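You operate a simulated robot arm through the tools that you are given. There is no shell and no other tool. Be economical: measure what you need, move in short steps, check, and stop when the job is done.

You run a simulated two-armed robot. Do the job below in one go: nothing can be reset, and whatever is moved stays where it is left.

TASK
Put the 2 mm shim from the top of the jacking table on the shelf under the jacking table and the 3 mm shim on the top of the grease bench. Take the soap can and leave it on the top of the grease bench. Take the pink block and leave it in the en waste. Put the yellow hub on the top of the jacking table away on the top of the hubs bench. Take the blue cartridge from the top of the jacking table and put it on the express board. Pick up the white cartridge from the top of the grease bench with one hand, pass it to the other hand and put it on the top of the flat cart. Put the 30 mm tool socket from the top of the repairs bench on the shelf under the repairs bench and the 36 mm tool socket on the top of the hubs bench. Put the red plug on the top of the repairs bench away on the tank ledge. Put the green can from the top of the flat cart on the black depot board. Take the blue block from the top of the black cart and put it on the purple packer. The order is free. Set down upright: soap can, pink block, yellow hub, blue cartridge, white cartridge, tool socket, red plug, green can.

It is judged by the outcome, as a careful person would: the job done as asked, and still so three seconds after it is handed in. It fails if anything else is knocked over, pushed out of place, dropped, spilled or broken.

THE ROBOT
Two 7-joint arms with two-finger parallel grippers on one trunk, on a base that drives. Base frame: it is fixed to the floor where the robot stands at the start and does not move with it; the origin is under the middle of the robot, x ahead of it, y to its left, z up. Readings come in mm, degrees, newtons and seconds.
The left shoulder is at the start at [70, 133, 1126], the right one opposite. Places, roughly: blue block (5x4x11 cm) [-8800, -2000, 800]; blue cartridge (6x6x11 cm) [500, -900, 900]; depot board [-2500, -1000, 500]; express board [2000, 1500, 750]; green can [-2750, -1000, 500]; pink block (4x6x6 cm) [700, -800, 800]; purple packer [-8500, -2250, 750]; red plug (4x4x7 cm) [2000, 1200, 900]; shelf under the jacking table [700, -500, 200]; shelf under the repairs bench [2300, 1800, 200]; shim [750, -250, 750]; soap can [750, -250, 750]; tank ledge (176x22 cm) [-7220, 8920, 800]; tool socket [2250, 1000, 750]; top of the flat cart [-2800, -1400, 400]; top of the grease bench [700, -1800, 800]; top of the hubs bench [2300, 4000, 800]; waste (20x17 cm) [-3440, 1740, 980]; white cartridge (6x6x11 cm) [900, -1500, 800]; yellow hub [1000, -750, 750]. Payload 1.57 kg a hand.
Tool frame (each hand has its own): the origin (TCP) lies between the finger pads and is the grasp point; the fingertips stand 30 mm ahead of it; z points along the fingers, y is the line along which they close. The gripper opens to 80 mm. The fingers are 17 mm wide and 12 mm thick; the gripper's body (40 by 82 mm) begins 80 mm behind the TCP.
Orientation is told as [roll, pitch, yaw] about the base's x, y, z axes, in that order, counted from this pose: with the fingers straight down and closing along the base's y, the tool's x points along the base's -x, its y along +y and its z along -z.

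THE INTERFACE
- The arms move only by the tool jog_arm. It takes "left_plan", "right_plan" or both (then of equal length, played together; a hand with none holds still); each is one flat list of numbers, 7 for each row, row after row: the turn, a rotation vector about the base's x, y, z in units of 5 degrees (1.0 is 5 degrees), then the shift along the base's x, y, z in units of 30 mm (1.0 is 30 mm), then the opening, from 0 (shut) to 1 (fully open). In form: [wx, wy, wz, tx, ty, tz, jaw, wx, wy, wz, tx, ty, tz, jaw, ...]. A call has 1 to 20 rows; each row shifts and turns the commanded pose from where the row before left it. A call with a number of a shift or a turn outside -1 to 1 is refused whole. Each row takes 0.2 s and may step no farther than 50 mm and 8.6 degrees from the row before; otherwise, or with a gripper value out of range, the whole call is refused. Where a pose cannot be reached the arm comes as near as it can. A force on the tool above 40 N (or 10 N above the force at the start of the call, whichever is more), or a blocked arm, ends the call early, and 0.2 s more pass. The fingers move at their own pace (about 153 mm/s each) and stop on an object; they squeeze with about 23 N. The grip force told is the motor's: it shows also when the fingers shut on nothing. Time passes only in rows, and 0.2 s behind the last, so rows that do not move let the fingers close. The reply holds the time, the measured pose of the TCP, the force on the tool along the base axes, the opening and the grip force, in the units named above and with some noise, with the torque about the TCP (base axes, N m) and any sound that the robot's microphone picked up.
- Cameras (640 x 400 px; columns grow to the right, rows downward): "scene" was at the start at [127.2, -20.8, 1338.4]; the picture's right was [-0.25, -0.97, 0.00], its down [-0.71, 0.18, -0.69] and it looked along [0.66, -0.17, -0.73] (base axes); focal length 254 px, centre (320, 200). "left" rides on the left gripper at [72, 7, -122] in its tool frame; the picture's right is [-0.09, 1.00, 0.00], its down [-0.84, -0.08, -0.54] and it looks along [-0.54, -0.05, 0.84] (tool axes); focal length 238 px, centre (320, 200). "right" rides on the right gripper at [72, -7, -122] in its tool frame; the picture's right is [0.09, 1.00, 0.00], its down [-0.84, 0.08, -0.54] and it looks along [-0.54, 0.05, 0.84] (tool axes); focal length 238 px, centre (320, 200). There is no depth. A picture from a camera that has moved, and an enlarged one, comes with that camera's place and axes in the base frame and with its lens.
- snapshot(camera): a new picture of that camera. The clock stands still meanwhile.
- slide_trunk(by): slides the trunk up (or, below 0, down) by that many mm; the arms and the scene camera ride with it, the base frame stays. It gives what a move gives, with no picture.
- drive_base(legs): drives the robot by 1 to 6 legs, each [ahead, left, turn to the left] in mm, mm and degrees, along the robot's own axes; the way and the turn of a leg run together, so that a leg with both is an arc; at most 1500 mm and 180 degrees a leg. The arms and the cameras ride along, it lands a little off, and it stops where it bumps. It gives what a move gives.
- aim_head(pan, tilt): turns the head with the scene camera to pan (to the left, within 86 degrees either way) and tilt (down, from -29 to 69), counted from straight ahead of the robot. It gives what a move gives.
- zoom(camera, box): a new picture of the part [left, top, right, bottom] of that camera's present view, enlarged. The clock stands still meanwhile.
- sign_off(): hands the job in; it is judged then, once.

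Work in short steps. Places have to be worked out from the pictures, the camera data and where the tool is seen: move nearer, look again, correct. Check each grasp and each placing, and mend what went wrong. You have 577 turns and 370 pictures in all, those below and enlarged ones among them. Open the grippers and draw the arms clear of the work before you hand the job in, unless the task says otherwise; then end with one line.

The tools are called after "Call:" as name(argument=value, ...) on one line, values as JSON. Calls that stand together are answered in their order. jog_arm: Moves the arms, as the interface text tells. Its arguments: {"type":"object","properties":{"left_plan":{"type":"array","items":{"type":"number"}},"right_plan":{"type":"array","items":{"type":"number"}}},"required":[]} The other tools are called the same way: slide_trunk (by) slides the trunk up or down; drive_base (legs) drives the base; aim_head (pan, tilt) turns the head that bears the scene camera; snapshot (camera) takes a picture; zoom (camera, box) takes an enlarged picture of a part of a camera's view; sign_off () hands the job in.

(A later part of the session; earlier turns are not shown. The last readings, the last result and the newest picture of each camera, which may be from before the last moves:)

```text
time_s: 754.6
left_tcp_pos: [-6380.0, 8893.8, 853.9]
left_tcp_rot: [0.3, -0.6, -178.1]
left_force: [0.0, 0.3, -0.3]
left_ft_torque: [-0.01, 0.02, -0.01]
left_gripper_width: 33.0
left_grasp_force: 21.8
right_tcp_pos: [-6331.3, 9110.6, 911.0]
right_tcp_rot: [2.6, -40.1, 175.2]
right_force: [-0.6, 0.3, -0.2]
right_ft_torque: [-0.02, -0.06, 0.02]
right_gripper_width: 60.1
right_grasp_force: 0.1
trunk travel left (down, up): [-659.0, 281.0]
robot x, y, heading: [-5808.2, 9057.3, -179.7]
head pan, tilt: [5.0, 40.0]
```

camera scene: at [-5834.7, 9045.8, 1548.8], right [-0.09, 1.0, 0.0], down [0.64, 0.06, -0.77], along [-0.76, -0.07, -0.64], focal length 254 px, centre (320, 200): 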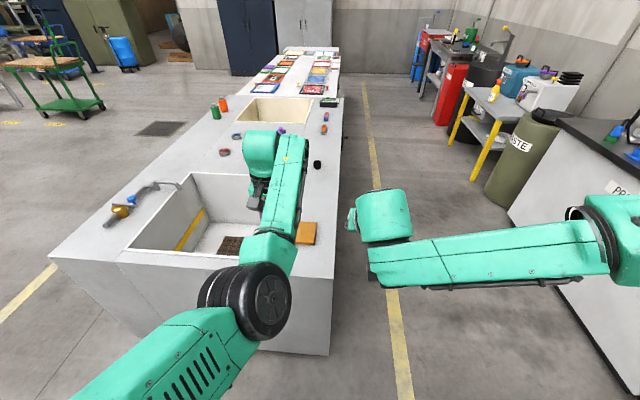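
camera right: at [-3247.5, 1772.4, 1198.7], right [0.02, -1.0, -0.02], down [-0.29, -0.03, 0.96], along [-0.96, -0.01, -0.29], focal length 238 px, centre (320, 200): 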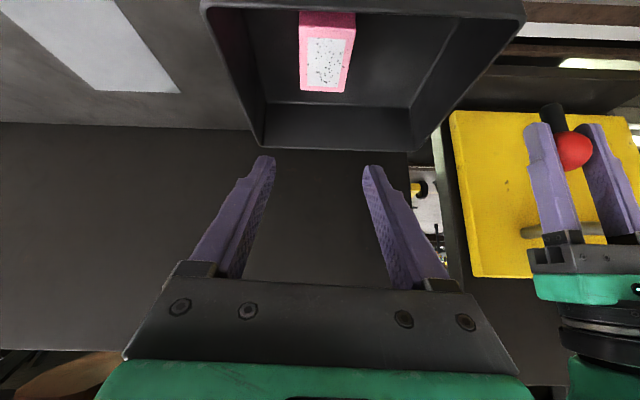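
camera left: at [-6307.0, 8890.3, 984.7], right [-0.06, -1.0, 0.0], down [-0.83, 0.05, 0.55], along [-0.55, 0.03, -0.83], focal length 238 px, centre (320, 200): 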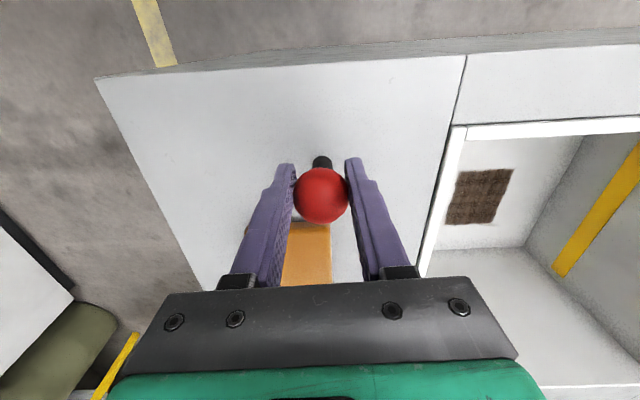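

Call:
slide_trunk(by=-4)

Call:
slide_trunk(by=-3)

Call:
zoom(camera="left", box=[240, 120, 400, 240])

```text
time_s: 755.1
left_tcp_pos: [-6378.9, 8894.0, 853.0]
left_tcp_rot: [0.4, -1.1, -177.8]
left_force: [-3.5, -1.3, 17.6]
left_ft_torque: [-0.03, 0.28, 0.04]
left_gripper_width: 32.8
left_grasp_force: 23.2
right_tcp_pos: [-6329.2, 9109.8, 908.8]
right_tcp_rot: [2.7, -40.3, 175.2]
right_force: [0.2, 0.7, -0.4]
right_ft_torque: [0.02, 0.02, 0.05]
right_gripper_width: 60.0
right_grasp_force: 0.1
trunk travel left (down, up): [-655.0, 285.0]
robot x, y, heading: [-5806.6, 9053.6, -180.2]
head pan, tilt: [5.0, 40.0]
```

```text
time_s: 755.6
left_tcp_pos: [-6377.0, 8894.2, 852.4]
left_tcp_rot: [0.3, -1.2, -177.9]
left_force: [-5.6, -1.4, 33.3]
left_ft_torque: [-0.04, 0.46, 0.03]
left_gripper_width: 33.2
left_grasp_force: 23.4
right_tcp_pos: [-6327.2, 9112.1, 906.9]
right_tcp_rot: [2.9, -40.5, 175.2]
right_force: [-0.3, 0.7, 1.1]
right_ft_torque: [-0.02, 0.0, 0.0]
right_gripper_width: 60.0
right_grasp_force: 0.0
trunk travel left (down, up): [-652.0, 288.0]
robot x, y, heading: [-5807.5, 9050.9, -179.8]
head pan, tilt: [5.0, 40.0]
```

```text
3.33 times, centred on (320, 180) of left
camera zoom: at [-6304.5, 8891.2, 972.1], right [-0.06, -1.0, 0.01], down [-0.83, 0.05, 0.56], along [-0.56, 0.02, -0.83], focal length 794 px, centre (320, 267)
```

zoom: 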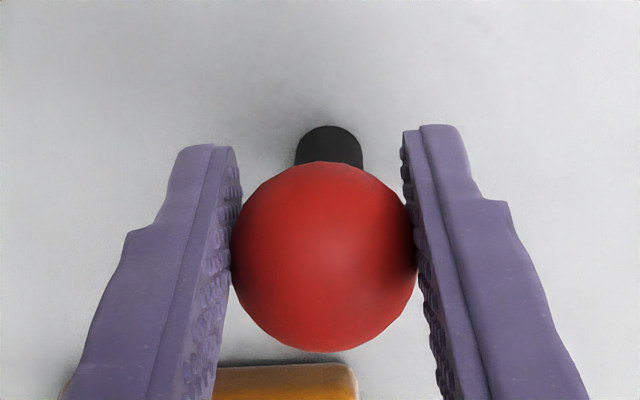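

Firm contact. I ease up 3 mm and open slowly.

Call:
slide_trunk(by=3)

Call:
jog_arm(left_plan=[0, 0, 0, 0, 0, 0, 0.5, 0, 0, 0, 0, 0, 0, 0.7, 0, 0, 0, 0, 0, 0, 0.8])

Call:
zoom(camera="left", box=[220, 100, 420, 250])

```text
time_s: 756.2
left_tcp_pos: [-6377.3, 8892.6, 852.0]
left_tcp_rot: [0.2, -0.7, -177.9]
left_force: [-4.4, -1.0, 25.1]
left_ft_torque: [0.04, 0.43, 0.01]
left_gripper_width: 32.9
left_grasp_force: 22.8
right_tcp_pos: [-6326.8, 9111.5, 908.5]
right_tcp_rot: [2.8, -40.3, 175.3]
right_force: [0.3, 0.3, -0.4]
right_ft_torque: [0.01, 0.0, -0.01]
right_gripper_width: 60.2
right_grasp_force: 0.0
trunk travel left (down, up): [-655.0, 285.0]
robot x, y, heading: [-5805.5, 9049.4, -180.2]
head pan, tilt: [5.0, 40.0]
```

```text
time_s: 757.0
left_tcp_pos: [-6378.8, 8893.9, 849.5]
left_tcp_rot: [0.2, -0.4, -178.0]
left_force: [-0.5, 0.8, -1.1]
left_ft_torque: [-0.01, 0.02, 0.01]
left_gripper_width: 64.2
left_grasp_force: 0.0
right_tcp_pos: [-6330.9, 9110.3, 907.8]
right_tcp_rot: [2.6, -40.1, 175.2]
right_force: [-0.5, -0.3, -0.4]
right_ft_torque: [-0.01, -0.01, -0.01]
right_gripper_width: 59.9
right_grasp_force: 0.1
trunk travel left (down, up): [-655.0, 285.0]
robot x, y, heading: [-5807.5, 9051.6, -179.9]
head pan, tilt: [5.0, 40.0]
```

```text
2.67 times, centred on (320, 175) of left
camera zoom: at [-6308.1, 8890.3, 969.7], right [-0.06, -1.0, 0.0], down [-0.83, 0.05, 0.55], along [-0.55, 0.03, -0.84], focal length 636 px, centre (320, 267)
```

zoom: 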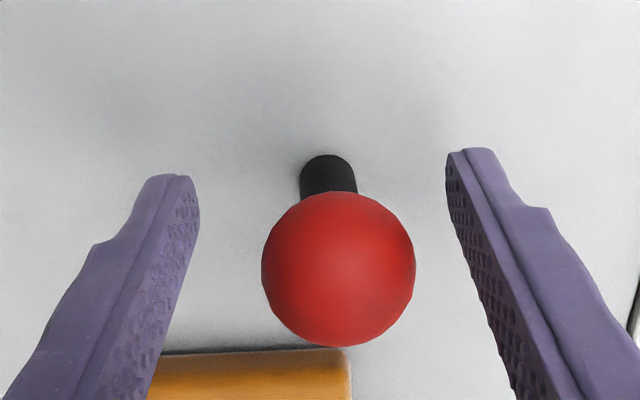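

Call:
slide_trunk(by=150)

Call:
zoom(camera="left", box=[220, 60, 420, 210])

```text
time_s: 758.7
left_tcp_pos: [-6379.5, 8893.7, 999.1]
left_tcp_rot: [0.2, -0.6, -177.9]
left_force: [0.4, 1.0, -1.0]
left_ft_torque: [0.03, -0.04, 0.01]
left_gripper_width: 64.3
left_grasp_force: 0.0
right_tcp_pos: [-6331.1, 9110.9, 1057.8]
right_tcp_rot: [2.6, -40.1, 175.4]
right_force: [-0.2, -0.1, 0.5]
right_ft_torque: [0.0, 0.01, 0.0]
right_gripper_width: 60.2
right_grasp_force: 0.2
trunk travel left (down, up): [-805.0, 135.0]
robot x, y, heading: [-5807.2, 9056.3, -179.9]
head pan, tilt: [5.0, 40.0]
```

```text
2.67 times, centred on (320, 135) of left
camera zoom: at [-6307.9, 8890.3, 1120.2], right [-0.06, -1.0, 0.0], down [-0.83, 0.05, 0.55], along [-0.55, 0.03, -0.83], focal length 636 px, centre (320, 373)
```

zoom: 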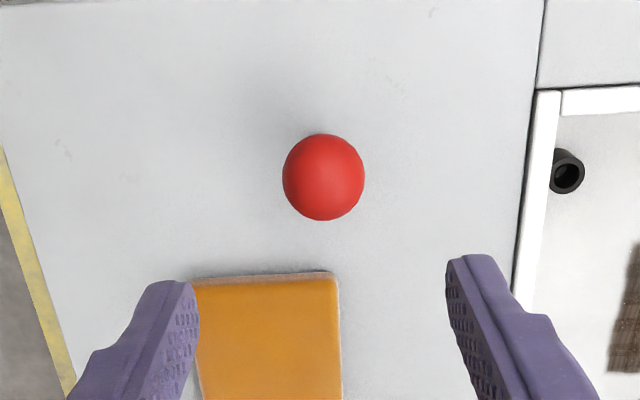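

Red plug stands on the tank ledge. Last: the blue block. I drive back out and west, then look south.

Call:
drive_base(legs=[[-80, 0, 0], [0, 1500, 0], [0, 200, 0], [1300, 0, 0], [0, 0, 90]])

Call:
aim_head(pan=0, tilt=12)

Call:
snapshot(camera="scene")

```text
time_s: 777.9
left_tcp_pos: [-6869.1, 6789.8, 999.9]
left_tcp_rot: [0.3, -0.5, -88.2]
left_force: [-0.7, -0.5, -0.7]
left_ft_torque: [0.0, -0.03, 0.02]
left_gripper_width: 63.8
left_grasp_force: 0.1
right_tcp_pos: [-7085.1, 6839.8, 1056.8]
right_tcp_rot: [2.7, -40.1, -94.9]
right_force: [-0.2, -0.6, -0.6]
right_ft_torque: [-0.02, -0.03, 0.03]
right_gripper_width: 60.1
right_grasp_force: 0.1
trunk travel left (down, up): [-805.0, 135.0]
robot x, y, heading: [-7024.7, 7363.1, -90.1]
head pan, tilt: [5.0, 40.0]
```

```text
time_s: 778.8
left_tcp_pos: [-6868.9, 6789.8, 1000.1]
left_tcp_rot: [0.2, -0.6, -88.2]
left_force: [-0.1, 0.6, 0.4]
left_ft_torque: [-0.01, -0.04, -0.01]
left_gripper_width: 64.1
left_grasp_force: 0.0
right_tcp_pos: [-7086.0, 6839.9, 1057.3]
right_tcp_rot: [2.5, -40.1, -94.9]
right_force: [0.9, 0.4, 0.7]
right_ft_torque: [-0.01, -0.01, 0.0]
right_gripper_width: 60.1
right_grasp_force: 0.2
trunk travel left (down, up): [-805.0, 135.0]
robot x, y, heading: [-7029.3, 7367.4, -89.8]
head pan, tilt: [0.0, 12.0]
```

```text
95 pictures are left
camera scene: at [-7027.8, 7218.5, 1497.2], right [-1.0, 0.0, 0.0], down [0.0, 0.21, -0.98], along [0.0, -0.98, -0.21], focal length 254 px, centre (320, 200)
```

scene: 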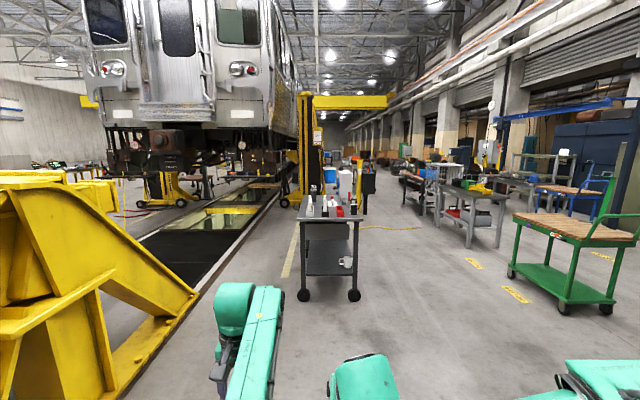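

The aisle west of the train runs south; I go along x≈−8250 in stages.

Call:
drive_base(legs=[[0, -1180, 0], [1500, 0, 0], [700, 0, 0]])

Call:
snapshot(camera="scene")

```text
time_s: 795.3
left_tcp_pos: [-8078.0, 4601.2, 999.8]
left_tcp_rot: [0.2, -0.6, -88.5]
left_force: [0.5, -0.4, -0.5]
left_ft_torque: [-0.01, 0.03, -0.01]
left_gripper_width: 64.1
left_grasp_force: 0.1
right_tcp_pos: [-8293.3, 4654.9, 1057.2]
right_tcp_rot: [2.7, -40.2, -95.4]
right_force: [0.4, -0.8, 0.3]
right_ft_torque: [0.02, -0.01, 0.03]
right_gripper_width: 60.1
right_grasp_force: 0.0
trunk travel left (down, up): [-805.0, 135.0]
robot x, y, heading: [-8227.7, 5177.3, -90.8]
head pan, tilt: [0.0, 12.0]
```

```text
94 pictures are left
camera scene: at [-8233.0, 5032.6, 1497.4], right [-1.0, 0.01, 0.0], down [0.0, 0.21, -0.98], along [-0.01, -0.98, -0.21], focal length 254 px, centre (320, 200)
```

scene: 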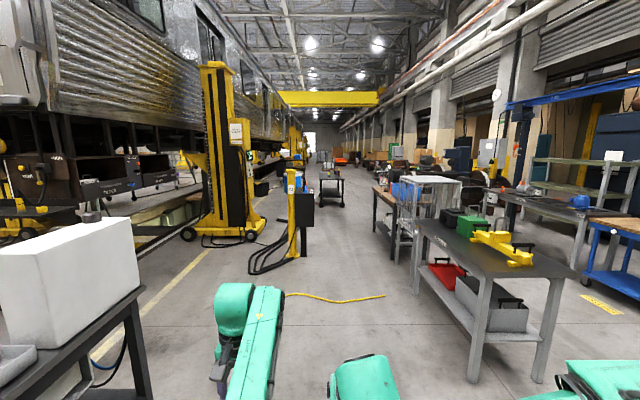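

A thin yellow hose lies across the aisle at y≈2780. I approach it and look closer.

Call:
drive_base(legs=[[0, -200, 0.8], [1500, 0, 0]])

Call:
aim_head(pan=0, tilt=35)

Call:
snapshot(camera="scene")

```text
time_s: 803.9
left_tcp_pos: [-8260.4, 3111.8, 1000.1]
left_tcp_rot: [0.1, -0.5, -87.6]
left_force: [-0.2, 0.0, 0.2]
left_ft_torque: [0.0, -0.03, 0.0]
left_gripper_width: 64.0
left_grasp_force: 0.0
right_tcp_pos: [-8478.2, 3158.3, 1058.3]
right_tcp_rot: [2.6, -40.1, -94.4]
right_force: [0.7, -0.2, 0.5]
right_ft_torque: [0.0, 0.02, -0.02]
right_gripper_width: 59.8
right_grasp_force: 0.0
trunk travel left (down, up): [-805.0, 135.0]
robot x, y, heading: [-8420.4, 3680.5, -89.7]
head pan, tilt: [0.0, 12.0]
```

```text
time_s: 804.8
left_tcp_pos: [-8261.0, 3109.4, 998.6]
left_tcp_rot: [0.3, -0.7, -87.7]
left_force: [-0.4, -0.6, -0.2]
left_ft_torque: [-0.01, -0.02, 0.01]
left_gripper_width: 64.1
left_grasp_force: 0.1
right_tcp_pos: [-8477.9, 3158.3, 1058.2]
right_tcp_rot: [2.6, -40.2, -94.4]
right_force: [0.6, -0.3, -0.1]
right_ft_torque: [0.03, 0.0, 0.01]
right_gripper_width: 60.1
right_grasp_force: 0.0
trunk travel left (down, up): [-805.0, 135.0]
robot x, y, heading: [-8423.3, 3683.3, -89.7]
head pan, tilt: [0.0, 35.0]
```

```text
93 pictures are left
camera scene: at [-8423.3, 3542.4, 1460.4], right [-1.0, -0.01, 0.0], down [0.0, 0.57, -0.82], along [0.0, -0.82, -0.57], focal length 254 px, centre (320, 200)
```

scene: 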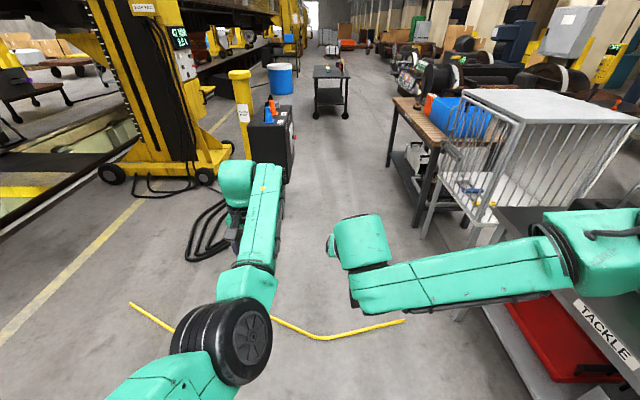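

I try to cross the thin hose carefully, in a short leg.

Call:
drive_base(legs=[[700, 0, 0]])

Call:
snapshot(camera="scene")

```text
time_s: 808.6
left_tcp_pos: [-8255.4, 2410.4, 1000.3]
left_tcp_rot: [0.2, -0.6, -87.6]
left_force: [0.0, 0.1, 0.4]
left_ft_torque: [-0.02, -0.02, -0.02]
left_gripper_width: 63.8
left_grasp_force: 0.0
right_tcp_pos: [-8471.4, 2459.6, 1056.6]
right_tcp_rot: [2.6, -40.2, -94.2]
right_force: [-1.1, 0.4, -0.4]
right_ft_torque: [0.01, 0.01, -0.02]
right_gripper_width: 60.0
right_grasp_force: 0.0
trunk travel left (down, up): [-805.0, 135.0]
robot x, y, heading: [-8420.2, 2982.9, -89.5]
head pan, tilt: [0.0, 35.0]
```

```text
92 pictures are left
camera scene: at [-8418.8, 2843.4, 1460.5], right [-1.0, -0.01, 0.0], down [0.0, 0.57, -0.82], along [0.01, -0.82, -0.57], focal length 254 px, centre (320, 200)
```

scene: 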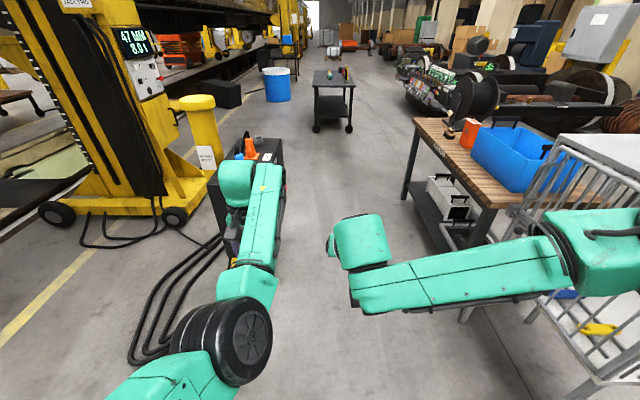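

Crossed without contact. I shift slightly right of the charger box and go on toward the black cart.

Call:
drive_base(legs=[[0, -90, -0.4], [1500, 0, 0], [1300, 0, 0]])

Call:
snapshot(camera="scene")

```text
time_s: 822.9
left_tcp_pos: [-8370.7, -400.1, 1001.2]
left_tcp_rot: [0.2, -0.7, -88.6]
left_force: [-0.4, 0.1, 0.3]
left_ft_torque: [0.01, 0.01, 0.04]
left_gripper_width: 64.1
left_grasp_force: 0.0
right_tcp_pos: [-8586.9, -348.3, 1059.0]
right_tcp_rot: [2.6, -40.2, -95.1]
right_force: [0.8, -0.5, -0.2]
right_ft_torque: [-0.02, -0.01, -0.02]
right_gripper_width: 60.0
right_grasp_force: 0.0
trunk travel left (down, up): [-805.0, 135.0]
robot x, y, heading: [-8522.8, 176.8, -90.6]
head pan, tilt: [0.0, 35.0]
```

```text
91 pictures are left
camera scene: at [-8526.8, 35.3, 1460.4], right [-1.0, 0.01, 0.0], down [0.01, 0.57, -0.82], along [-0.01, -0.82, -0.57], focal length 254 px, centre (320, 200)
```

scene: 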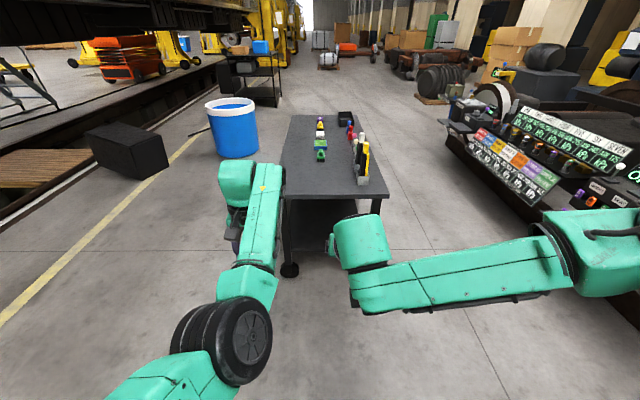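

Call:
zoom(camera="scene", box=[270, 90, 400, 210])

```text
3.33 times, centred on (335, 150) of scene
camera zoom: at [-8526.8, 35.3, 1460.4], right [-1.0, 0.01, 0.0], down [0.01, 0.57, -0.82], along [-0.01, -0.82, -0.57], focal length 848 px, centre (270, 367)
```

zoom: 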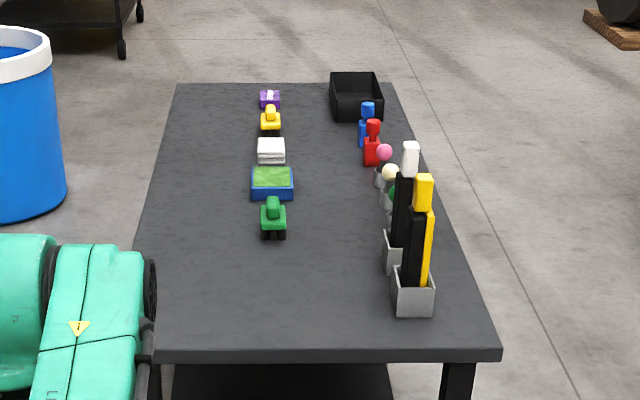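

The blue block stands at the cart's right rear (≈(−8790,−2020)) and the purple packer at the far end (≈(−8530,−2250)). I go to the west side, facing the cart.

Call:
slide_trunk(by=130)

Call:
drive_base(legs=[[0, 0, 90.6], [-830, 0, 0], [0, -1200, 0]])

Call:
aim_head(pan=-30, tilt=35)

Call:
snapshot(camera="scene")

```text
time_s: 824.5
left_tcp_pos: [-8370.7, -400.8, 1129.2]
left_tcp_rot: [0.2, -0.6, -88.6]
left_force: [0.3, 0.1, 0.5]
left_ft_torque: [0.02, 0.0, 0.04]
left_gripper_width: 64.0
left_grasp_force: 0.0
right_tcp_pos: [-8585.9, -348.0, 1187.5]
right_tcp_rot: [2.6, -40.2, -95.3]
right_force: [-0.2, -0.6, -0.4]
right_ft_torque: [-0.04, -0.01, 0.0]
right_gripper_width: 59.9
right_grasp_force: 0.2
trunk travel left (down, up): [-935.0, 5.0]
robot x, y, heading: [-8526.9, 173.1, -90.7]
head pan, tilt: [0.0, 35.0]
```

```text
time_s: 838.5
left_tcp_pos: [-8783.3, -867.0, 1129.6]
left_tcp_rot: [0.1, -0.6, 2.2]
left_force: [0.6, -0.3, 0.1]
left_ft_torque: [0.01, -0.03, -0.02]
left_gripper_width: 64.1
left_grasp_force: 0.0
right_tcp_pos: [-8832.2, -1084.4, 1186.0]
right_tcp_rot: [2.7, -40.1, -4.5]
right_force: [0.5, 0.7, 0.6]
right_ft_torque: [0.01, -0.01, -0.03]
right_gripper_width: 60.0
right_grasp_force: 0.2
trunk travel left (down, up): [-935.0, 5.0]
robot x, y, heading: [-9354.2, -1031.7, 0.0]
head pan, tilt: [0.0, 35.0]
```

```text
time_s: 839.4
left_tcp_pos: [-8783.0, -868.1, 1130.4]
left_tcp_rot: [0.2, -0.7, 2.3]
left_force: [0.0, -0.5, 0.7]
left_ft_torque: [0.01, 0.02, 0.01]
left_gripper_width: 63.8
left_grasp_force: 0.0
right_tcp_pos: [-8833.2, -1085.9, 1186.4]
right_tcp_rot: [2.7, -40.1, -4.5]
right_force: [-0.1, 1.2, -0.4]
right_ft_torque: [-0.02, -0.02, 0.0]
right_gripper_width: 60.0
right_grasp_force: 0.1
trunk travel left (down, up): [-935.0, 5.0]
robot x, y, heading: [-9356.4, -1026.0, -0.1]
head pan, tilt: [-30.0, 35.0]
```

```text
89 pictures are left
camera scene: at [-9229.6, -1073.8, 1590.4], right [-0.5, -0.87, 0.0], down [-0.5, 0.28, -0.82], along [0.71, -0.41, -0.57], focal length 254 px, centre (320, 200)
```

scene: 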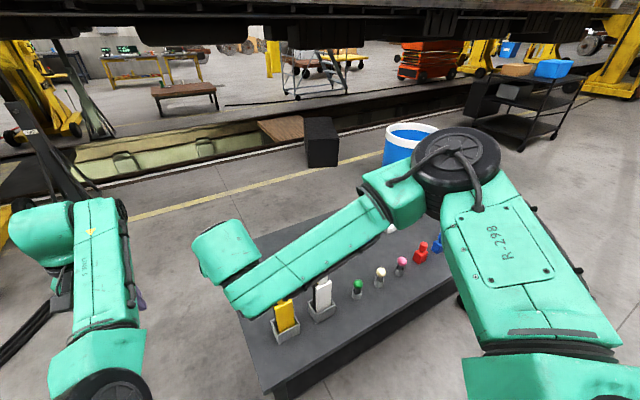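

Call:
drive_base(legs=[[0, -1050, 0]])

Call:
aim_head(pan=0, tilt=42)

Call:
snapshot(camera="scene")

Call:
snapshot(camera="left")

```text
time_s: 844.8
left_tcp_pos: [-8778.0, -1915.5, 1130.1]
left_tcp_rot: [0.1, -0.6, 2.5]
left_force: [-0.4, 1.2, 0.0]
left_ft_torque: [-0.02, -0.01, 0.01]
left_gripper_width: 63.9
left_grasp_force: 0.1
right_tcp_pos: [-8825.0, -2131.4, 1187.4]
right_tcp_rot: [2.6, -40.0, -4.3]
right_force: [-0.3, 0.3, -0.3]
right_ft_torque: [0.0, -0.01, 0.01]
right_gripper_width: 60.0
right_grasp_force: 0.1
trunk travel left (down, up): [-935.0, 5.0]
robot x, y, heading: [-9346.2, -2081.1, 0.6]
head pan, tilt: [-30.0, 35.0]
```

```text
time_s: 845.8
left_tcp_pos: [-8777.2, -1916.0, 1129.2]
left_tcp_rot: [0.3, -0.6, 2.6]
left_force: [-0.2, -0.4, -0.4]
left_ft_torque: [0.02, -0.02, 0.0]
left_gripper_width: 63.9
left_grasp_force: 0.0
right_tcp_pos: [-8824.7, -2133.7, 1187.3]
right_tcp_rot: [2.6, -40.1, -4.2]
right_force: [1.2, 0.5, 0.1]
right_ft_torque: [-0.02, -0.01, 0.0]
right_gripper_width: 60.0
right_grasp_force: 0.2
trunk travel left (down, up): [-935.0, 5.0]
robot x, y, heading: [-9347.7, -2074.8, 0.7]
head pan, tilt: [0.0, 42.0]
```

```text
88 pictures are left
camera scene: at [-9215.8, -2080.9, 1579.9], right [0.01, -1.0, 0.0], down [-0.67, -0.01, -0.74], along [0.74, 0.01, -0.67], focal length 254 px, centre (320, 200)
```

scene: 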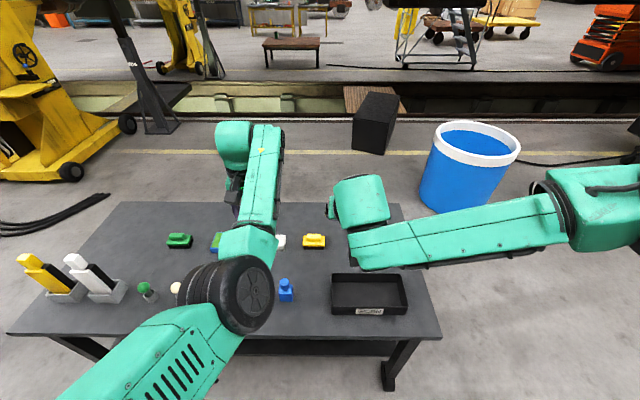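

```text
87 pictures are left
camera left: at [-8852.7, -1912.5, 1250.3], right [0.05, 1.0, 0.0], down [0.83, -0.04, 0.55], along [0.55, -0.02, -0.83], focal length 238 px, centre (320, 200)
```

left: 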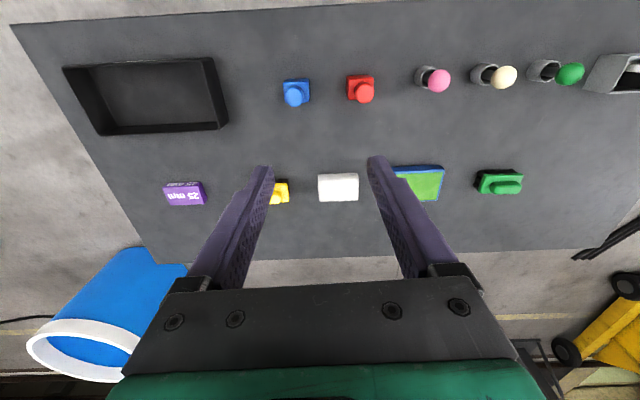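

Call:
zoom(camera="left", box=[150, 60, 400, 220])

Call:
zoom(camera="left", box=[155, 165, 235, 220])

```text
2.50 times, centred on (275, 140) of left
camera zoom: at [-8852.7, -1912.5, 1250.3], right [0.05, 1.0, 0.0], down [0.83, -0.04, 0.55], along [0.55, -0.02, -0.83], focal length 596 px, centre (432, 350)
```

zoom: 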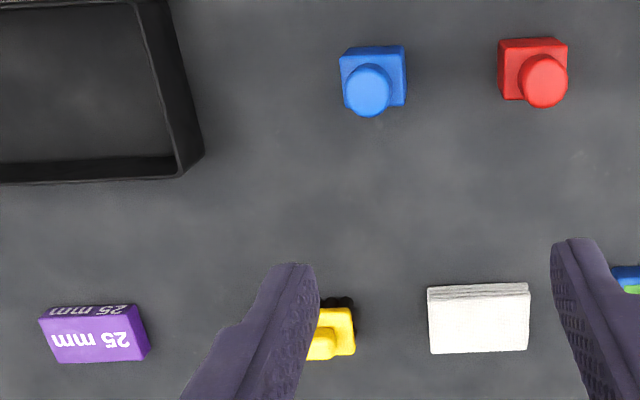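

```text
7.27 times, centred on (195, 192) of left
camera zoom: at [-8852.7, -1912.5, 1250.3], right [0.05, 1.0, 0.0], down [0.83, -0.04, 0.55], along [0.55, -0.02, -0.83], focal length 1734 px, centre (1229, 254)
```

zoom: 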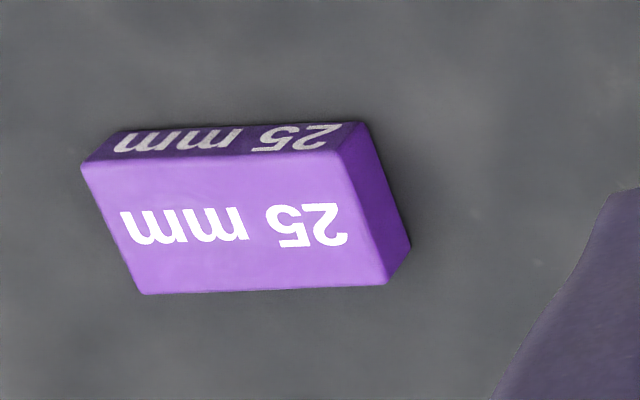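

Blue block at ≈(−8773,−1958) (knob on top); purple packer at ≈(−8548,−2268), about 90×55×25 mm. I align over the blue block and lower.

Call:
drive_base(legs=[[0, -42, -0.7]])

Call:
slide_trunk(by=-240)

Call:
snapshot(camera="left")

```text
time_s: 846.7
left_tcp_pos: [-8775.6, -1955.4, 1128.5]
left_tcp_rot: [-0.3, -0.5, 1.9]
left_force: [-0.8, 0.6, -0.4]
left_ft_torque: [-0.08, -0.05, 0.02]
left_gripper_width: 63.8
left_grasp_force: 0.2
right_tcp_pos: [-8825.4, -2170.9, 1187.5]
right_tcp_rot: [1.9, -40.1, -4.4]
right_force: [0.1, 1.3, 0.2]
right_ft_torque: [-0.04, -0.03, -0.04]
right_gripper_width: 60.0
right_grasp_force: 0.1
trunk travel left (down, up): [-935.0, 5.0]
robot x, y, heading: [-9346.9, -2124.8, 0.3]
head pan, tilt: [0.0, 42.0]
```

```text
time_s: 849.2
left_tcp_pos: [-8774.6, -1963.6, 889.4]
left_tcp_rot: [0.2, -0.6, 1.9]
left_force: [-0.1, 0.4, -0.1]
left_ft_torque: [0.03, 0.0, -0.01]
left_gripper_width: 64.1
left_grasp_force: 0.1
right_tcp_pos: [-8826.0, -2180.7, 947.3]
right_tcp_rot: [2.7, -40.3, -4.8]
right_force: [0.2, 0.6, -0.1]
right_ft_torque: [0.01, 0.0, 0.01]
right_gripper_width: 59.7
right_grasp_force: 0.0
trunk travel left (down, up): [-695.0, 245.0]
robot x, y, heading: [-9352.0, -2124.5, -0.0]
head pan, tilt: [0.0, 42.0]
```

```text
84 pictures are left
camera left: at [-8850.8, -1959.4, 1010.3], right [0.06, 1.0, 0.0], down [0.83, -0.05, 0.55], along [0.55, -0.03, -0.83], focal length 238 px, centre (320, 200)
```

left: 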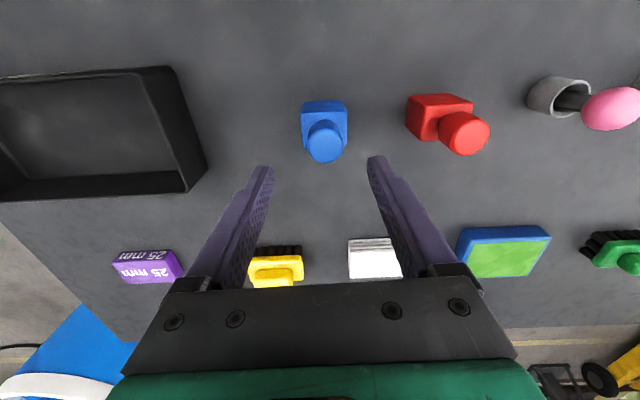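

Call:
zoom(camera="left", box=[280, 85, 370, 175])

```text
4.44 times, centred on (325, 130) of left
camera zoom: at [-8850.8, -1959.4, 1010.3], right [0.06, 1.0, 0.0], down [0.83, -0.05, 0.55], along [0.55, -0.03, -0.83], focal length 1059 px, centre (298, 511)
```

zoom: 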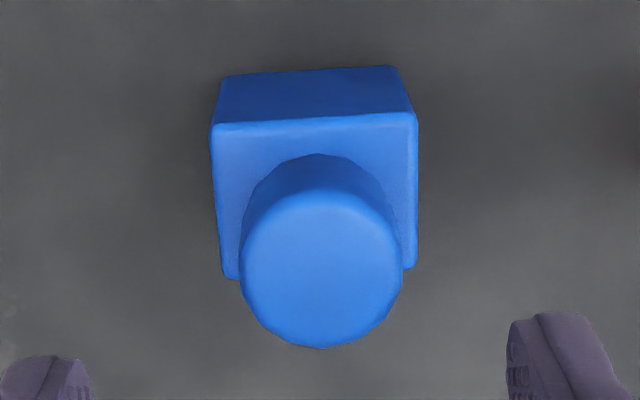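

Call:
jog_arm(left_plan=[0, 0, 0, 0.05, 0.17, 0, 1, 0, 0, 0, 0, 0, 0, 1])

Call:
slide_trunk(by=-50)

Call:
snapshot(camera="left")

```text
time_s: 849.8
left_tcp_pos: [-8774.2, -1958.5, 890.1]
left_tcp_rot: [0.3, -0.7, 1.9]
left_force: [0.6, 0.0, 0.0]
left_ft_torque: [-0.04, -0.01, 0.02]
left_gripper_width: 80.1
left_grasp_force: 0.1
right_tcp_pos: [-8826.2, -2181.0, 946.3]
right_tcp_rot: [2.7, -40.2, -4.8]
right_force: [0.7, -0.2, 0.3]
right_ft_torque: [0.0, -0.03, -0.02]
right_gripper_width: 59.8
right_grasp_force: 0.0
trunk travel left (down, up): [-695.0, 245.0]
robot x, y, heading: [-9347.7, -2121.8, -0.1]
head pan, tilt: [0.0, 42.0]
```

```text
time_s: 850.7
left_tcp_pos: [-8773.7, -1958.2, 840.4]
left_tcp_rot: [0.2, -0.6, 1.8]
left_force: [-0.2, 0.1, 1.1]
left_ft_torque: [-0.03, 0.03, 0.02]
left_gripper_width: 80.1
left_grasp_force: 0.1
right_tcp_pos: [-8825.9, -2178.4, 897.2]
right_tcp_rot: [2.6, -40.2, -4.9]
right_force: [0.2, -1.3, -0.7]
right_ft_torque: [-0.02, -0.03, 0.02]
right_gripper_width: 59.9
right_grasp_force: 0.1
trunk travel left (down, up): [-645.0, 295.0]
robot x, y, heading: [-9351.9, -2125.5, -0.3]
head pan, tilt: [0.0, 42.0]
```

```text
82 pictures are left
camera left: at [-8849.4, -1954.4, 960.4], right [0.06, 1.0, 0.0], down [0.83, -0.05, 0.55], along [0.55, -0.03, -0.83], focal length 238 px, centre (320, 200)
```

left: 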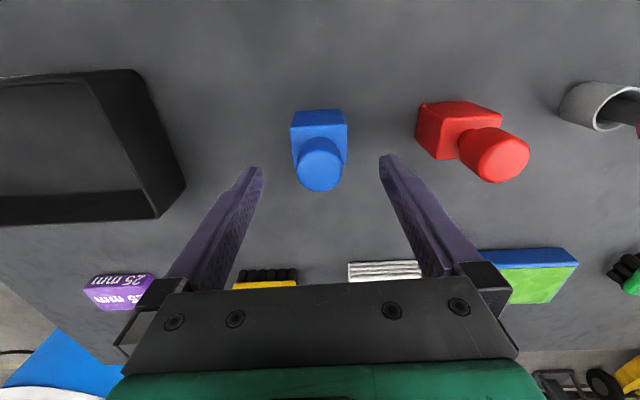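

Call:
jog_arm(left_plan=[0, 0, 0, 0, 0, 0, 0.85, 0, 0, 0, 0, 0, 0, 0.85])

Call:
slide_trunk(by=-70)

Call:
snapshot(camera="left")

```text
time_s: 851.3
left_tcp_pos: [-8774.5, -1957.7, 839.4]
left_tcp_rot: [0.1, -0.5, 1.9]
left_force: [-0.3, 0.0, -0.6]
left_ft_torque: [0.01, 0.04, 0.01]
left_gripper_width: 67.9
left_grasp_force: 0.0
right_tcp_pos: [-8826.2, -2179.7, 898.6]
right_tcp_rot: [2.6, -40.2, -4.8]
right_force: [1.2, -1.2, 0.3]
right_ft_torque: [-0.01, -0.02, 0.0]
right_gripper_width: 60.0
right_grasp_force: 0.1
trunk travel left (down, up): [-645.0, 295.0]
robot x, y, heading: [-9344.7, -2120.1, -0.2]
head pan, tilt: [0.0, 42.0]
```

```text
time_s: 852.4
left_tcp_pos: [-8774.8, -1958.3, 770.4]
left_tcp_rot: [0.2, -0.6, 2.0]
left_force: [0.2, -1.0, 0.0]
left_ft_torque: [0.02, -0.02, -0.01]
left_gripper_width: 67.7
left_grasp_force: 0.1
right_tcp_pos: [-8825.5, -2180.2, 827.4]
right_tcp_rot: [2.6, -40.2, -4.9]
right_force: [0.1, 0.6, -0.4]
right_ft_torque: [0.02, 0.03, 0.01]
right_gripper_width: 59.8
right_grasp_force: 0.1
trunk travel left (down, up): [-575.0, 365.0]
robot x, y, heading: [-9347.7, -2124.8, -0.2]
head pan, tilt: [0.0, 42.0]
```

```text
81 pictures are left
camera left: at [-8849.3, -1954.4, 890.4], right [0.06, 1.0, 0.0], down [0.83, -0.05, 0.55], along [0.55, -0.03, -0.83], focal length 238 px, centre (320, 200)
```

left: 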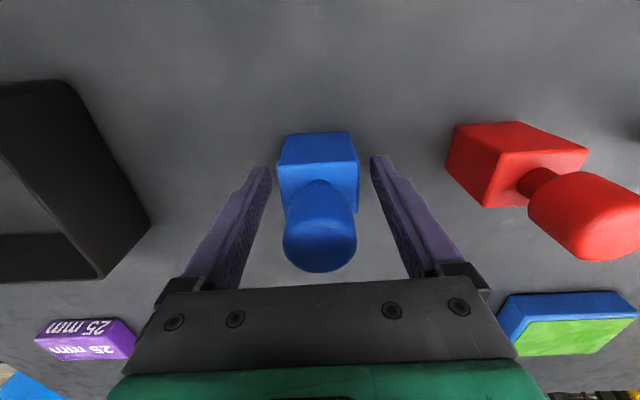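

Call:
slide_trunk(by=-8)

Call:
jog_arm(left_plan=[0, 0, 0, 0, 0, 0, 0.5, 0, 0, 0, 0, 0, 0, 0, 0, 0, 0, 0, 0, 0, 0])

Call:
snapshot(camera="left")

```text
time_s: 852.9
left_tcp_pos: [-8773.5, -1958.2, 761.8]
left_tcp_rot: [0.3, -0.6, 1.8]
left_force: [0.0, 1.3, -0.5]
left_ft_torque: [0.02, -0.04, 0.04]
left_gripper_width: 68.1
left_grasp_force: 0.1
right_tcp_pos: [-8827.5, -2180.1, 820.1]
right_tcp_rot: [2.6, -40.2, -4.7]
right_force: [-0.7, -0.5, 0.0]
right_ft_torque: [-0.01, -0.01, -0.02]
right_gripper_width: 59.8
right_grasp_force: 0.1
trunk travel left (down, up): [-567.0, 373.0]
robot x, y, heading: [-9346.8, -2120.7, -0.2]
head pan, tilt: [0.0, 42.0]
```

```text
time_s: 853.7
left_tcp_pos: [-8774.1, -1957.5, 761.5]
left_tcp_rot: [0.2, -0.6, 1.9]
left_force: [0.0, -0.3, 1.0]
left_ft_torque: [-0.1, 0.02, -0.05]
left_gripper_width: 45.8
left_grasp_force: 23.2
right_tcp_pos: [-8826.1, -2181.3, 820.4]
right_tcp_rot: [2.7, -40.2, -4.8]
right_force: [0.2, 0.1, -0.2]
right_ft_torque: [-0.01, 0.0, 0.02]
right_gripper_width: 59.9
right_grasp_force: 0.0
trunk travel left (down, up): [-567.0, 373.0]
robot x, y, heading: [-9349.1, -2123.4, -0.2]
head pan, tilt: [0.0, 42.0]
```

```text
80 pictures are left
camera left: at [-8849.4, -1954.5, 882.5], right [0.06, 1.0, 0.0], down [0.83, -0.05, 0.55], along [0.55, -0.03, -0.83], focal length 238 px, centre (320, 200)
```

left: 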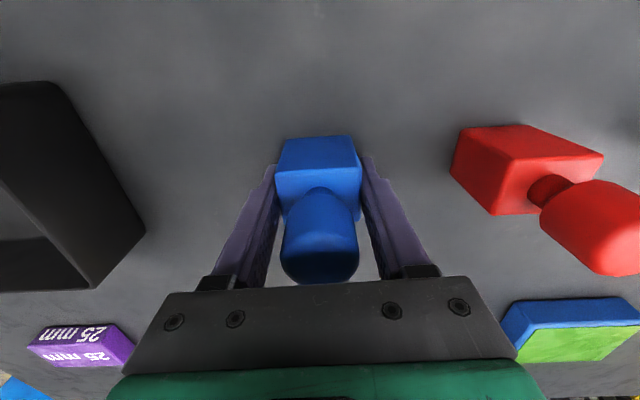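

Gripped (46 mm). I lift and drive round to the cart's south end, facing it, to set the block on the packer.

Call:
slide_trunk(by=170)

Call:
drive_base(legs=[[0, -760, 0], [0, 0, 90], [0, -955, 0]])

Call:
snapshot(camera="left")

Call:
snapshot(camera="scene")

```text
time_s: 855.7
left_tcp_pos: [-8774.3, -1959.4, 931.1]
left_tcp_rot: [0.2, -0.7, 1.9]
left_force: [0.3, 0.0, -1.1]
left_ft_torque: [0.01, 0.01, -0.05]
left_gripper_width: 46.0
left_grasp_force: 22.8
right_tcp_pos: [-8825.6, -2179.6, 990.0]
right_tcp_rot: [2.7, -40.2, -4.8]
right_force: [-0.4, 0.0, 0.7]
right_ft_torque: [0.01, -0.01, -0.04]
right_gripper_width: 60.2
right_grasp_force: 0.1
trunk travel left (down, up): [-737.0, 203.0]
robot x, y, heading: [-9349.7, -2121.7, -0.2]
head pan, tilt: [0.0, 42.0]
```

```text
time_s: 868.2
left_tcp_pos: [-8570.4, -2306.1, 932.0]
left_tcp_rot: [0.2, -0.5, 92.3]
left_force: [0.8, -0.6, -1.8]
left_ft_torque: [0.03, 0.02, -0.01]
left_gripper_width: 45.8
left_grasp_force: 23.1
right_tcp_pos: [-8348.3, -2357.0, 989.7]
right_tcp_rot: [2.6, -40.1, 85.6]
right_force: [0.5, -0.3, 0.3]
right_ft_torque: [-0.01, 0.01, -0.01]
right_gripper_width: 59.9
right_grasp_force: 0.1
trunk travel left (down, up): [-737.0, 203.0]
robot x, y, heading: [-8398.6, -2881.2, 90.4]
head pan, tilt: [0.0, 42.0]
```

```text
79 pictures are left
camera left: at [-8574.2, -2378.9, 1052.0], right [-1.0, 0.05, 0.0], down [0.05, 0.83, 0.55], along [0.03, 0.55, -0.83], focal length 238 px, centre (320, 200)
```

left: 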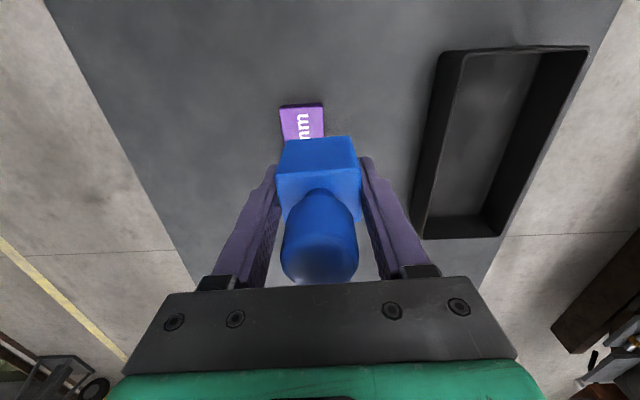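

```text
78 pictures are left
camera scene: at [-8402.8, -2746.8, 1381.8], right [1.0, 0.0, 0.0], down [0.0, -0.67, -0.74], along [0.0, 0.74, -0.67], focal length 254 px, centre (320, 200)
```

scene: 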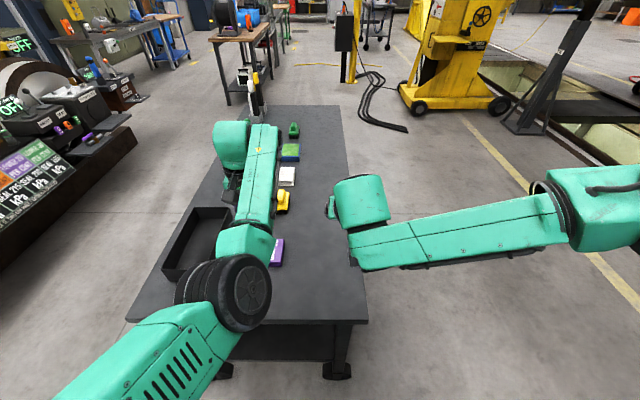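

Packer: x −8575…−8523, near end y −2318, top ≈747. I drive so the block is over its centre (−8549,−2272).

Call:
drive_base(legs=[[34, -21, -0.4]])

Call:
slide_trunk(by=-100)

Call:
snapshot(camera="left")

```text
time_s: 869.1
left_tcp_pos: [-8545.8, -2274.6, 932.1]
left_tcp_rot: [0.0, -0.8, 91.9]
left_force: [0.2, -0.1, -1.5]
left_ft_torque: [0.03, 0.0, -0.01]
left_gripper_width: 45.8
left_grasp_force: 23.0
right_tcp_pos: [-8324.3, -2326.2, 990.9]
right_tcp_rot: [2.4, -40.4, 85.3]
right_force: [0.1, -0.5, 0.8]
right_ft_torque: [-0.01, -0.01, -0.01]
right_gripper_width: 60.0
right_grasp_force: 0.1
trunk travel left (down, up): [-737.0, 203.0]
robot x, y, heading: [-8377.8, -2846.9, 89.9]
head pan, tilt: [0.0, 42.0]
```

```text
time_s: 870.4
left_tcp_pos: [-8545.4, -2271.0, 831.6]
left_tcp_rot: [0.2, -0.5, 91.8]
left_force: [-0.3, 0.0, -1.3]
left_ft_torque: [0.03, 0.0, 0.0]
left_gripper_width: 45.7
left_grasp_force: 23.0
right_tcp_pos: [-8322.7, -2322.3, 889.5]
right_tcp_rot: [2.6, -40.2, 85.2]
right_force: [0.4, -1.1, -0.4]
right_ft_torque: [0.01, 0.02, -0.01]
right_gripper_width: 60.1
right_grasp_force: 0.1
trunk travel left (down, up): [-637.0, 303.0]
robot x, y, heading: [-8380.6, -2843.5, 89.8]
head pan, tilt: [0.0, 42.0]
```

```text
77 pictures are left
camera left: at [-8549.7, -2344.3, 952.2], right [-1.0, 0.06, 0.0], down [0.05, 0.83, 0.55], along [0.03, 0.55, -0.83], focal length 238 px, centre (320, 200)
```

left: 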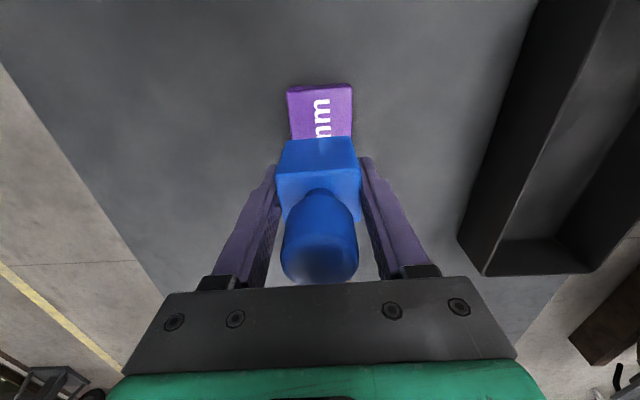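

Aligned within a few mm. I shift 3 mm and lower.

Call:
jog_arm(left_plan=[0, 0, 0, -0.1, 0.07, 0, 0, 0, 0, 0, 0, 0, 0, 0])

Call:
slide_trunk(by=-36)

Call:
snapshot(camera="left")

Call:
aim_head(pan=15, tilt=45)

Call:
snapshot(camera="scene")

```text
time_s: 871.0
left_tcp_pos: [-8546.4, -2269.2, 832.9]
left_tcp_rot: [0.2, -0.5, 91.9]
left_force: [0.2, -0.6, -0.8]
left_ft_torque: [0.0, 0.04, 0.03]
left_gripper_width: 46.1
left_grasp_force: 22.8
right_tcp_pos: [-8323.3, -2325.0, 891.0]
right_tcp_rot: [2.9, -40.2, 85.2]
right_force: [0.8, 0.5, 0.3]
right_ft_torque: [0.01, 0.01, -0.01]
right_gripper_width: 60.1
right_grasp_force: 0.1
trunk travel left (down, up): [-637.0, 303.0]
robot x, y, heading: [-8380.1, -2847.7, 89.7]
head pan, tilt: [0.0, 42.0]
```

```text
time_s: 871.8
left_tcp_pos: [-8546.9, -2269.7, 795.5]
left_tcp_rot: [0.2, -0.6, 91.9]
left_force: [-0.3, -0.7, -2.5]
left_ft_torque: [0.01, -0.01, -0.01]
left_gripper_width: 45.8
left_grasp_force: 22.7
right_tcp_pos: [-8323.0, -2324.1, 855.0]
right_tcp_rot: [2.8, -40.3, 85.2]
right_force: [0.1, 0.3, 0.2]
right_ft_torque: [-0.02, 0.0, 0.03]
right_gripper_width: 60.2
right_grasp_force: 0.0
trunk travel left (down, up): [-601.0, 339.0]
robot x, y, heading: [-8379.1, -2844.2, 89.8]
head pan, tilt: [0.0, 42.0]
```

```text
76 pictures are left
camera left: at [-8552.8, -2342.3, 916.3], right [-1.0, 0.06, 0.0], down [0.05, 0.83, 0.55], along [0.03, 0.55, -0.83], focal length 238 px, centre (320, 200)
```

left: 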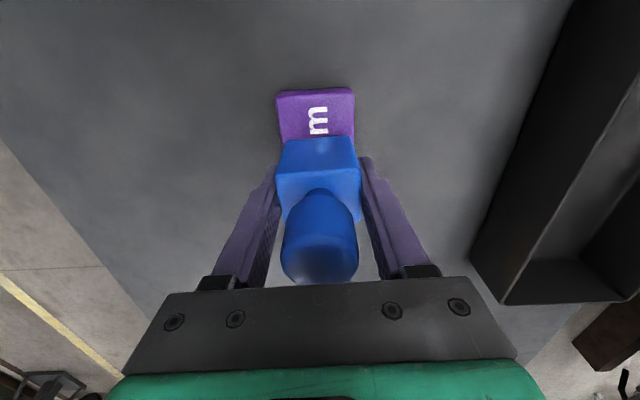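

```text
time_s: 872.6
left_tcp_pos: [-8547.6, -2269.5, 795.6]
left_tcp_rot: [0.2, -0.7, 91.9]
left_force: [0.1, 0.6, -2.2]
left_ft_torque: [-0.04, -0.02, 0.03]
left_gripper_width: 45.9
left_grasp_force: 22.6
right_tcp_pos: [-8323.3, -2324.2, 853.2]
right_tcp_rot: [2.6, -40.2, 85.2]
right_force: [0.2, -0.3, -0.8]
right_ft_torque: [0.04, 0.02, 0.01]
right_gripper_width: 59.7
right_grasp_force: 0.0
trunk travel left (down, up): [-601.0, 339.0]
robot x, y, heading: [-8380.8, -2845.3, 90.0]
head pan, tilt: [15.0, 45.0]
```

```text
75 pictures are left
camera scene: at [-8401.6, -2718.2, 1241.5], right [0.97, 0.26, 0.0], down [0.18, -0.68, -0.71], along [-0.18, 0.68, -0.71], focal length 254 px, centre (320, 200)
```

scene: 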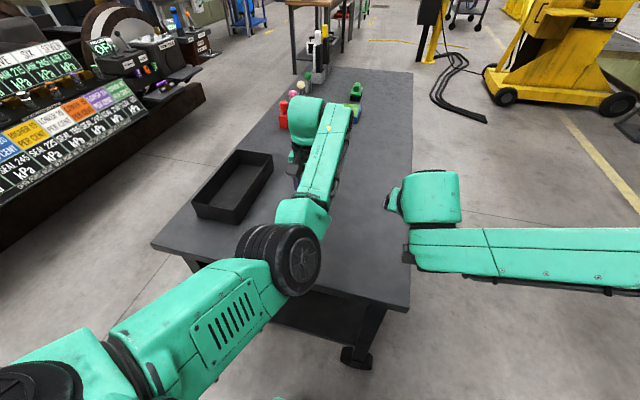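

Call:
slide_trunk(by=-5)

Call:
slide_trunk(by=-3)

```text
time_s: 873.1
left_tcp_pos: [-8547.6, -2269.0, 790.6]
left_tcp_rot: [0.1, -0.5, 91.9]
left_force: [0.5, 0.2, -1.4]
left_ft_torque: [0.01, -0.01, 0.02]
left_gripper_width: 45.6
left_grasp_force: 22.9
right_tcp_pos: [-8322.7, -2322.8, 848.6]
right_tcp_rot: [2.5, -40.2, 85.2]
right_force: [0.7, -0.4, 0.7]
right_ft_torque: [-0.02, -0.01, 0.02]
right_gripper_width: 60.0
right_grasp_force: 0.1
trunk travel left (down, up): [-596.0, 344.0]
robot x, y, heading: [-8381.8, -2847.2, 89.9]
head pan, tilt: [15.0, 45.0]
```

```text
time_s: 873.6
left_tcp_pos: [-8547.5, -2269.3, 787.4]
left_tcp_rot: [0.2, -0.6, 91.9]
left_force: [0.2, 0.6, -2.5]
left_ft_torque: [0.0, -0.02, 0.02]
left_gripper_width: 45.8
left_grasp_force: 22.6
right_tcp_pos: [-8323.1, -2323.0, 846.1]
right_tcp_rot: [2.6, -40.3, 85.1]
right_force: [-0.6, -0.1, 0.3]
right_ft_torque: [0.01, 0.02, -0.02]
right_gripper_width: 60.0
right_grasp_force: 0.1
trunk travel left (down, up): [-593.0, 347.0]
robot x, y, heading: [-8383.3, -2844.1, 89.8]
head pan, tilt: [15.0, 45.0]
```

Call:
slide_trunk(by=-3)

Call:
slide_trunk(by=-2)

```text
time_s: 874.1
left_tcp_pos: [-8548.3, -2270.4, 788.7]
left_tcp_rot: [0.3, -0.9, 91.9]
left_force: [-0.2, 2.0, 10.0]
left_ft_torque: [-0.09, -0.23, 0.01]
left_gripper_width: 45.9
left_grasp_force: 23.0
right_tcp_pos: [-8321.6, -2323.0, 842.7]
right_tcp_rot: [2.7, -40.1, 85.3]
right_force: [0.1, -0.6, 0.1]
right_ft_torque: [-0.01, 0.0, 0.0]
right_gripper_width: 60.1
right_grasp_force: 0.1
trunk travel left (down, up): [-590.0, 350.0]
robot x, y, heading: [-8378.6, -2848.3, 90.0]
head pan, tilt: [15.0, 45.0]
```

```text
time_s: 874.7
left_tcp_pos: [-8546.3, -2270.1, 785.8]
left_tcp_rot: [0.3, -1.0, 91.9]
left_force: [-1.7, 3.9, 19.1]
left_ft_torque: [0.01, -0.25, 0.02]
left_gripper_width: 45.7
left_grasp_force: 22.8
right_tcp_pos: [-8321.8, -2324.1, 842.3]
right_tcp_rot: [2.7, -40.2, 85.1]
right_force: [-0.3, 0.2, 0.5]
right_ft_torque: [0.0, 0.03, 0.05]
right_gripper_width: 59.8
right_grasp_force: 0.0
trunk travel left (down, up): [-588.0, 352.0]
robot x, y, heading: [-8385.4, -2845.8, 90.0]
head pan, tilt: [15.0, 45.0]
```

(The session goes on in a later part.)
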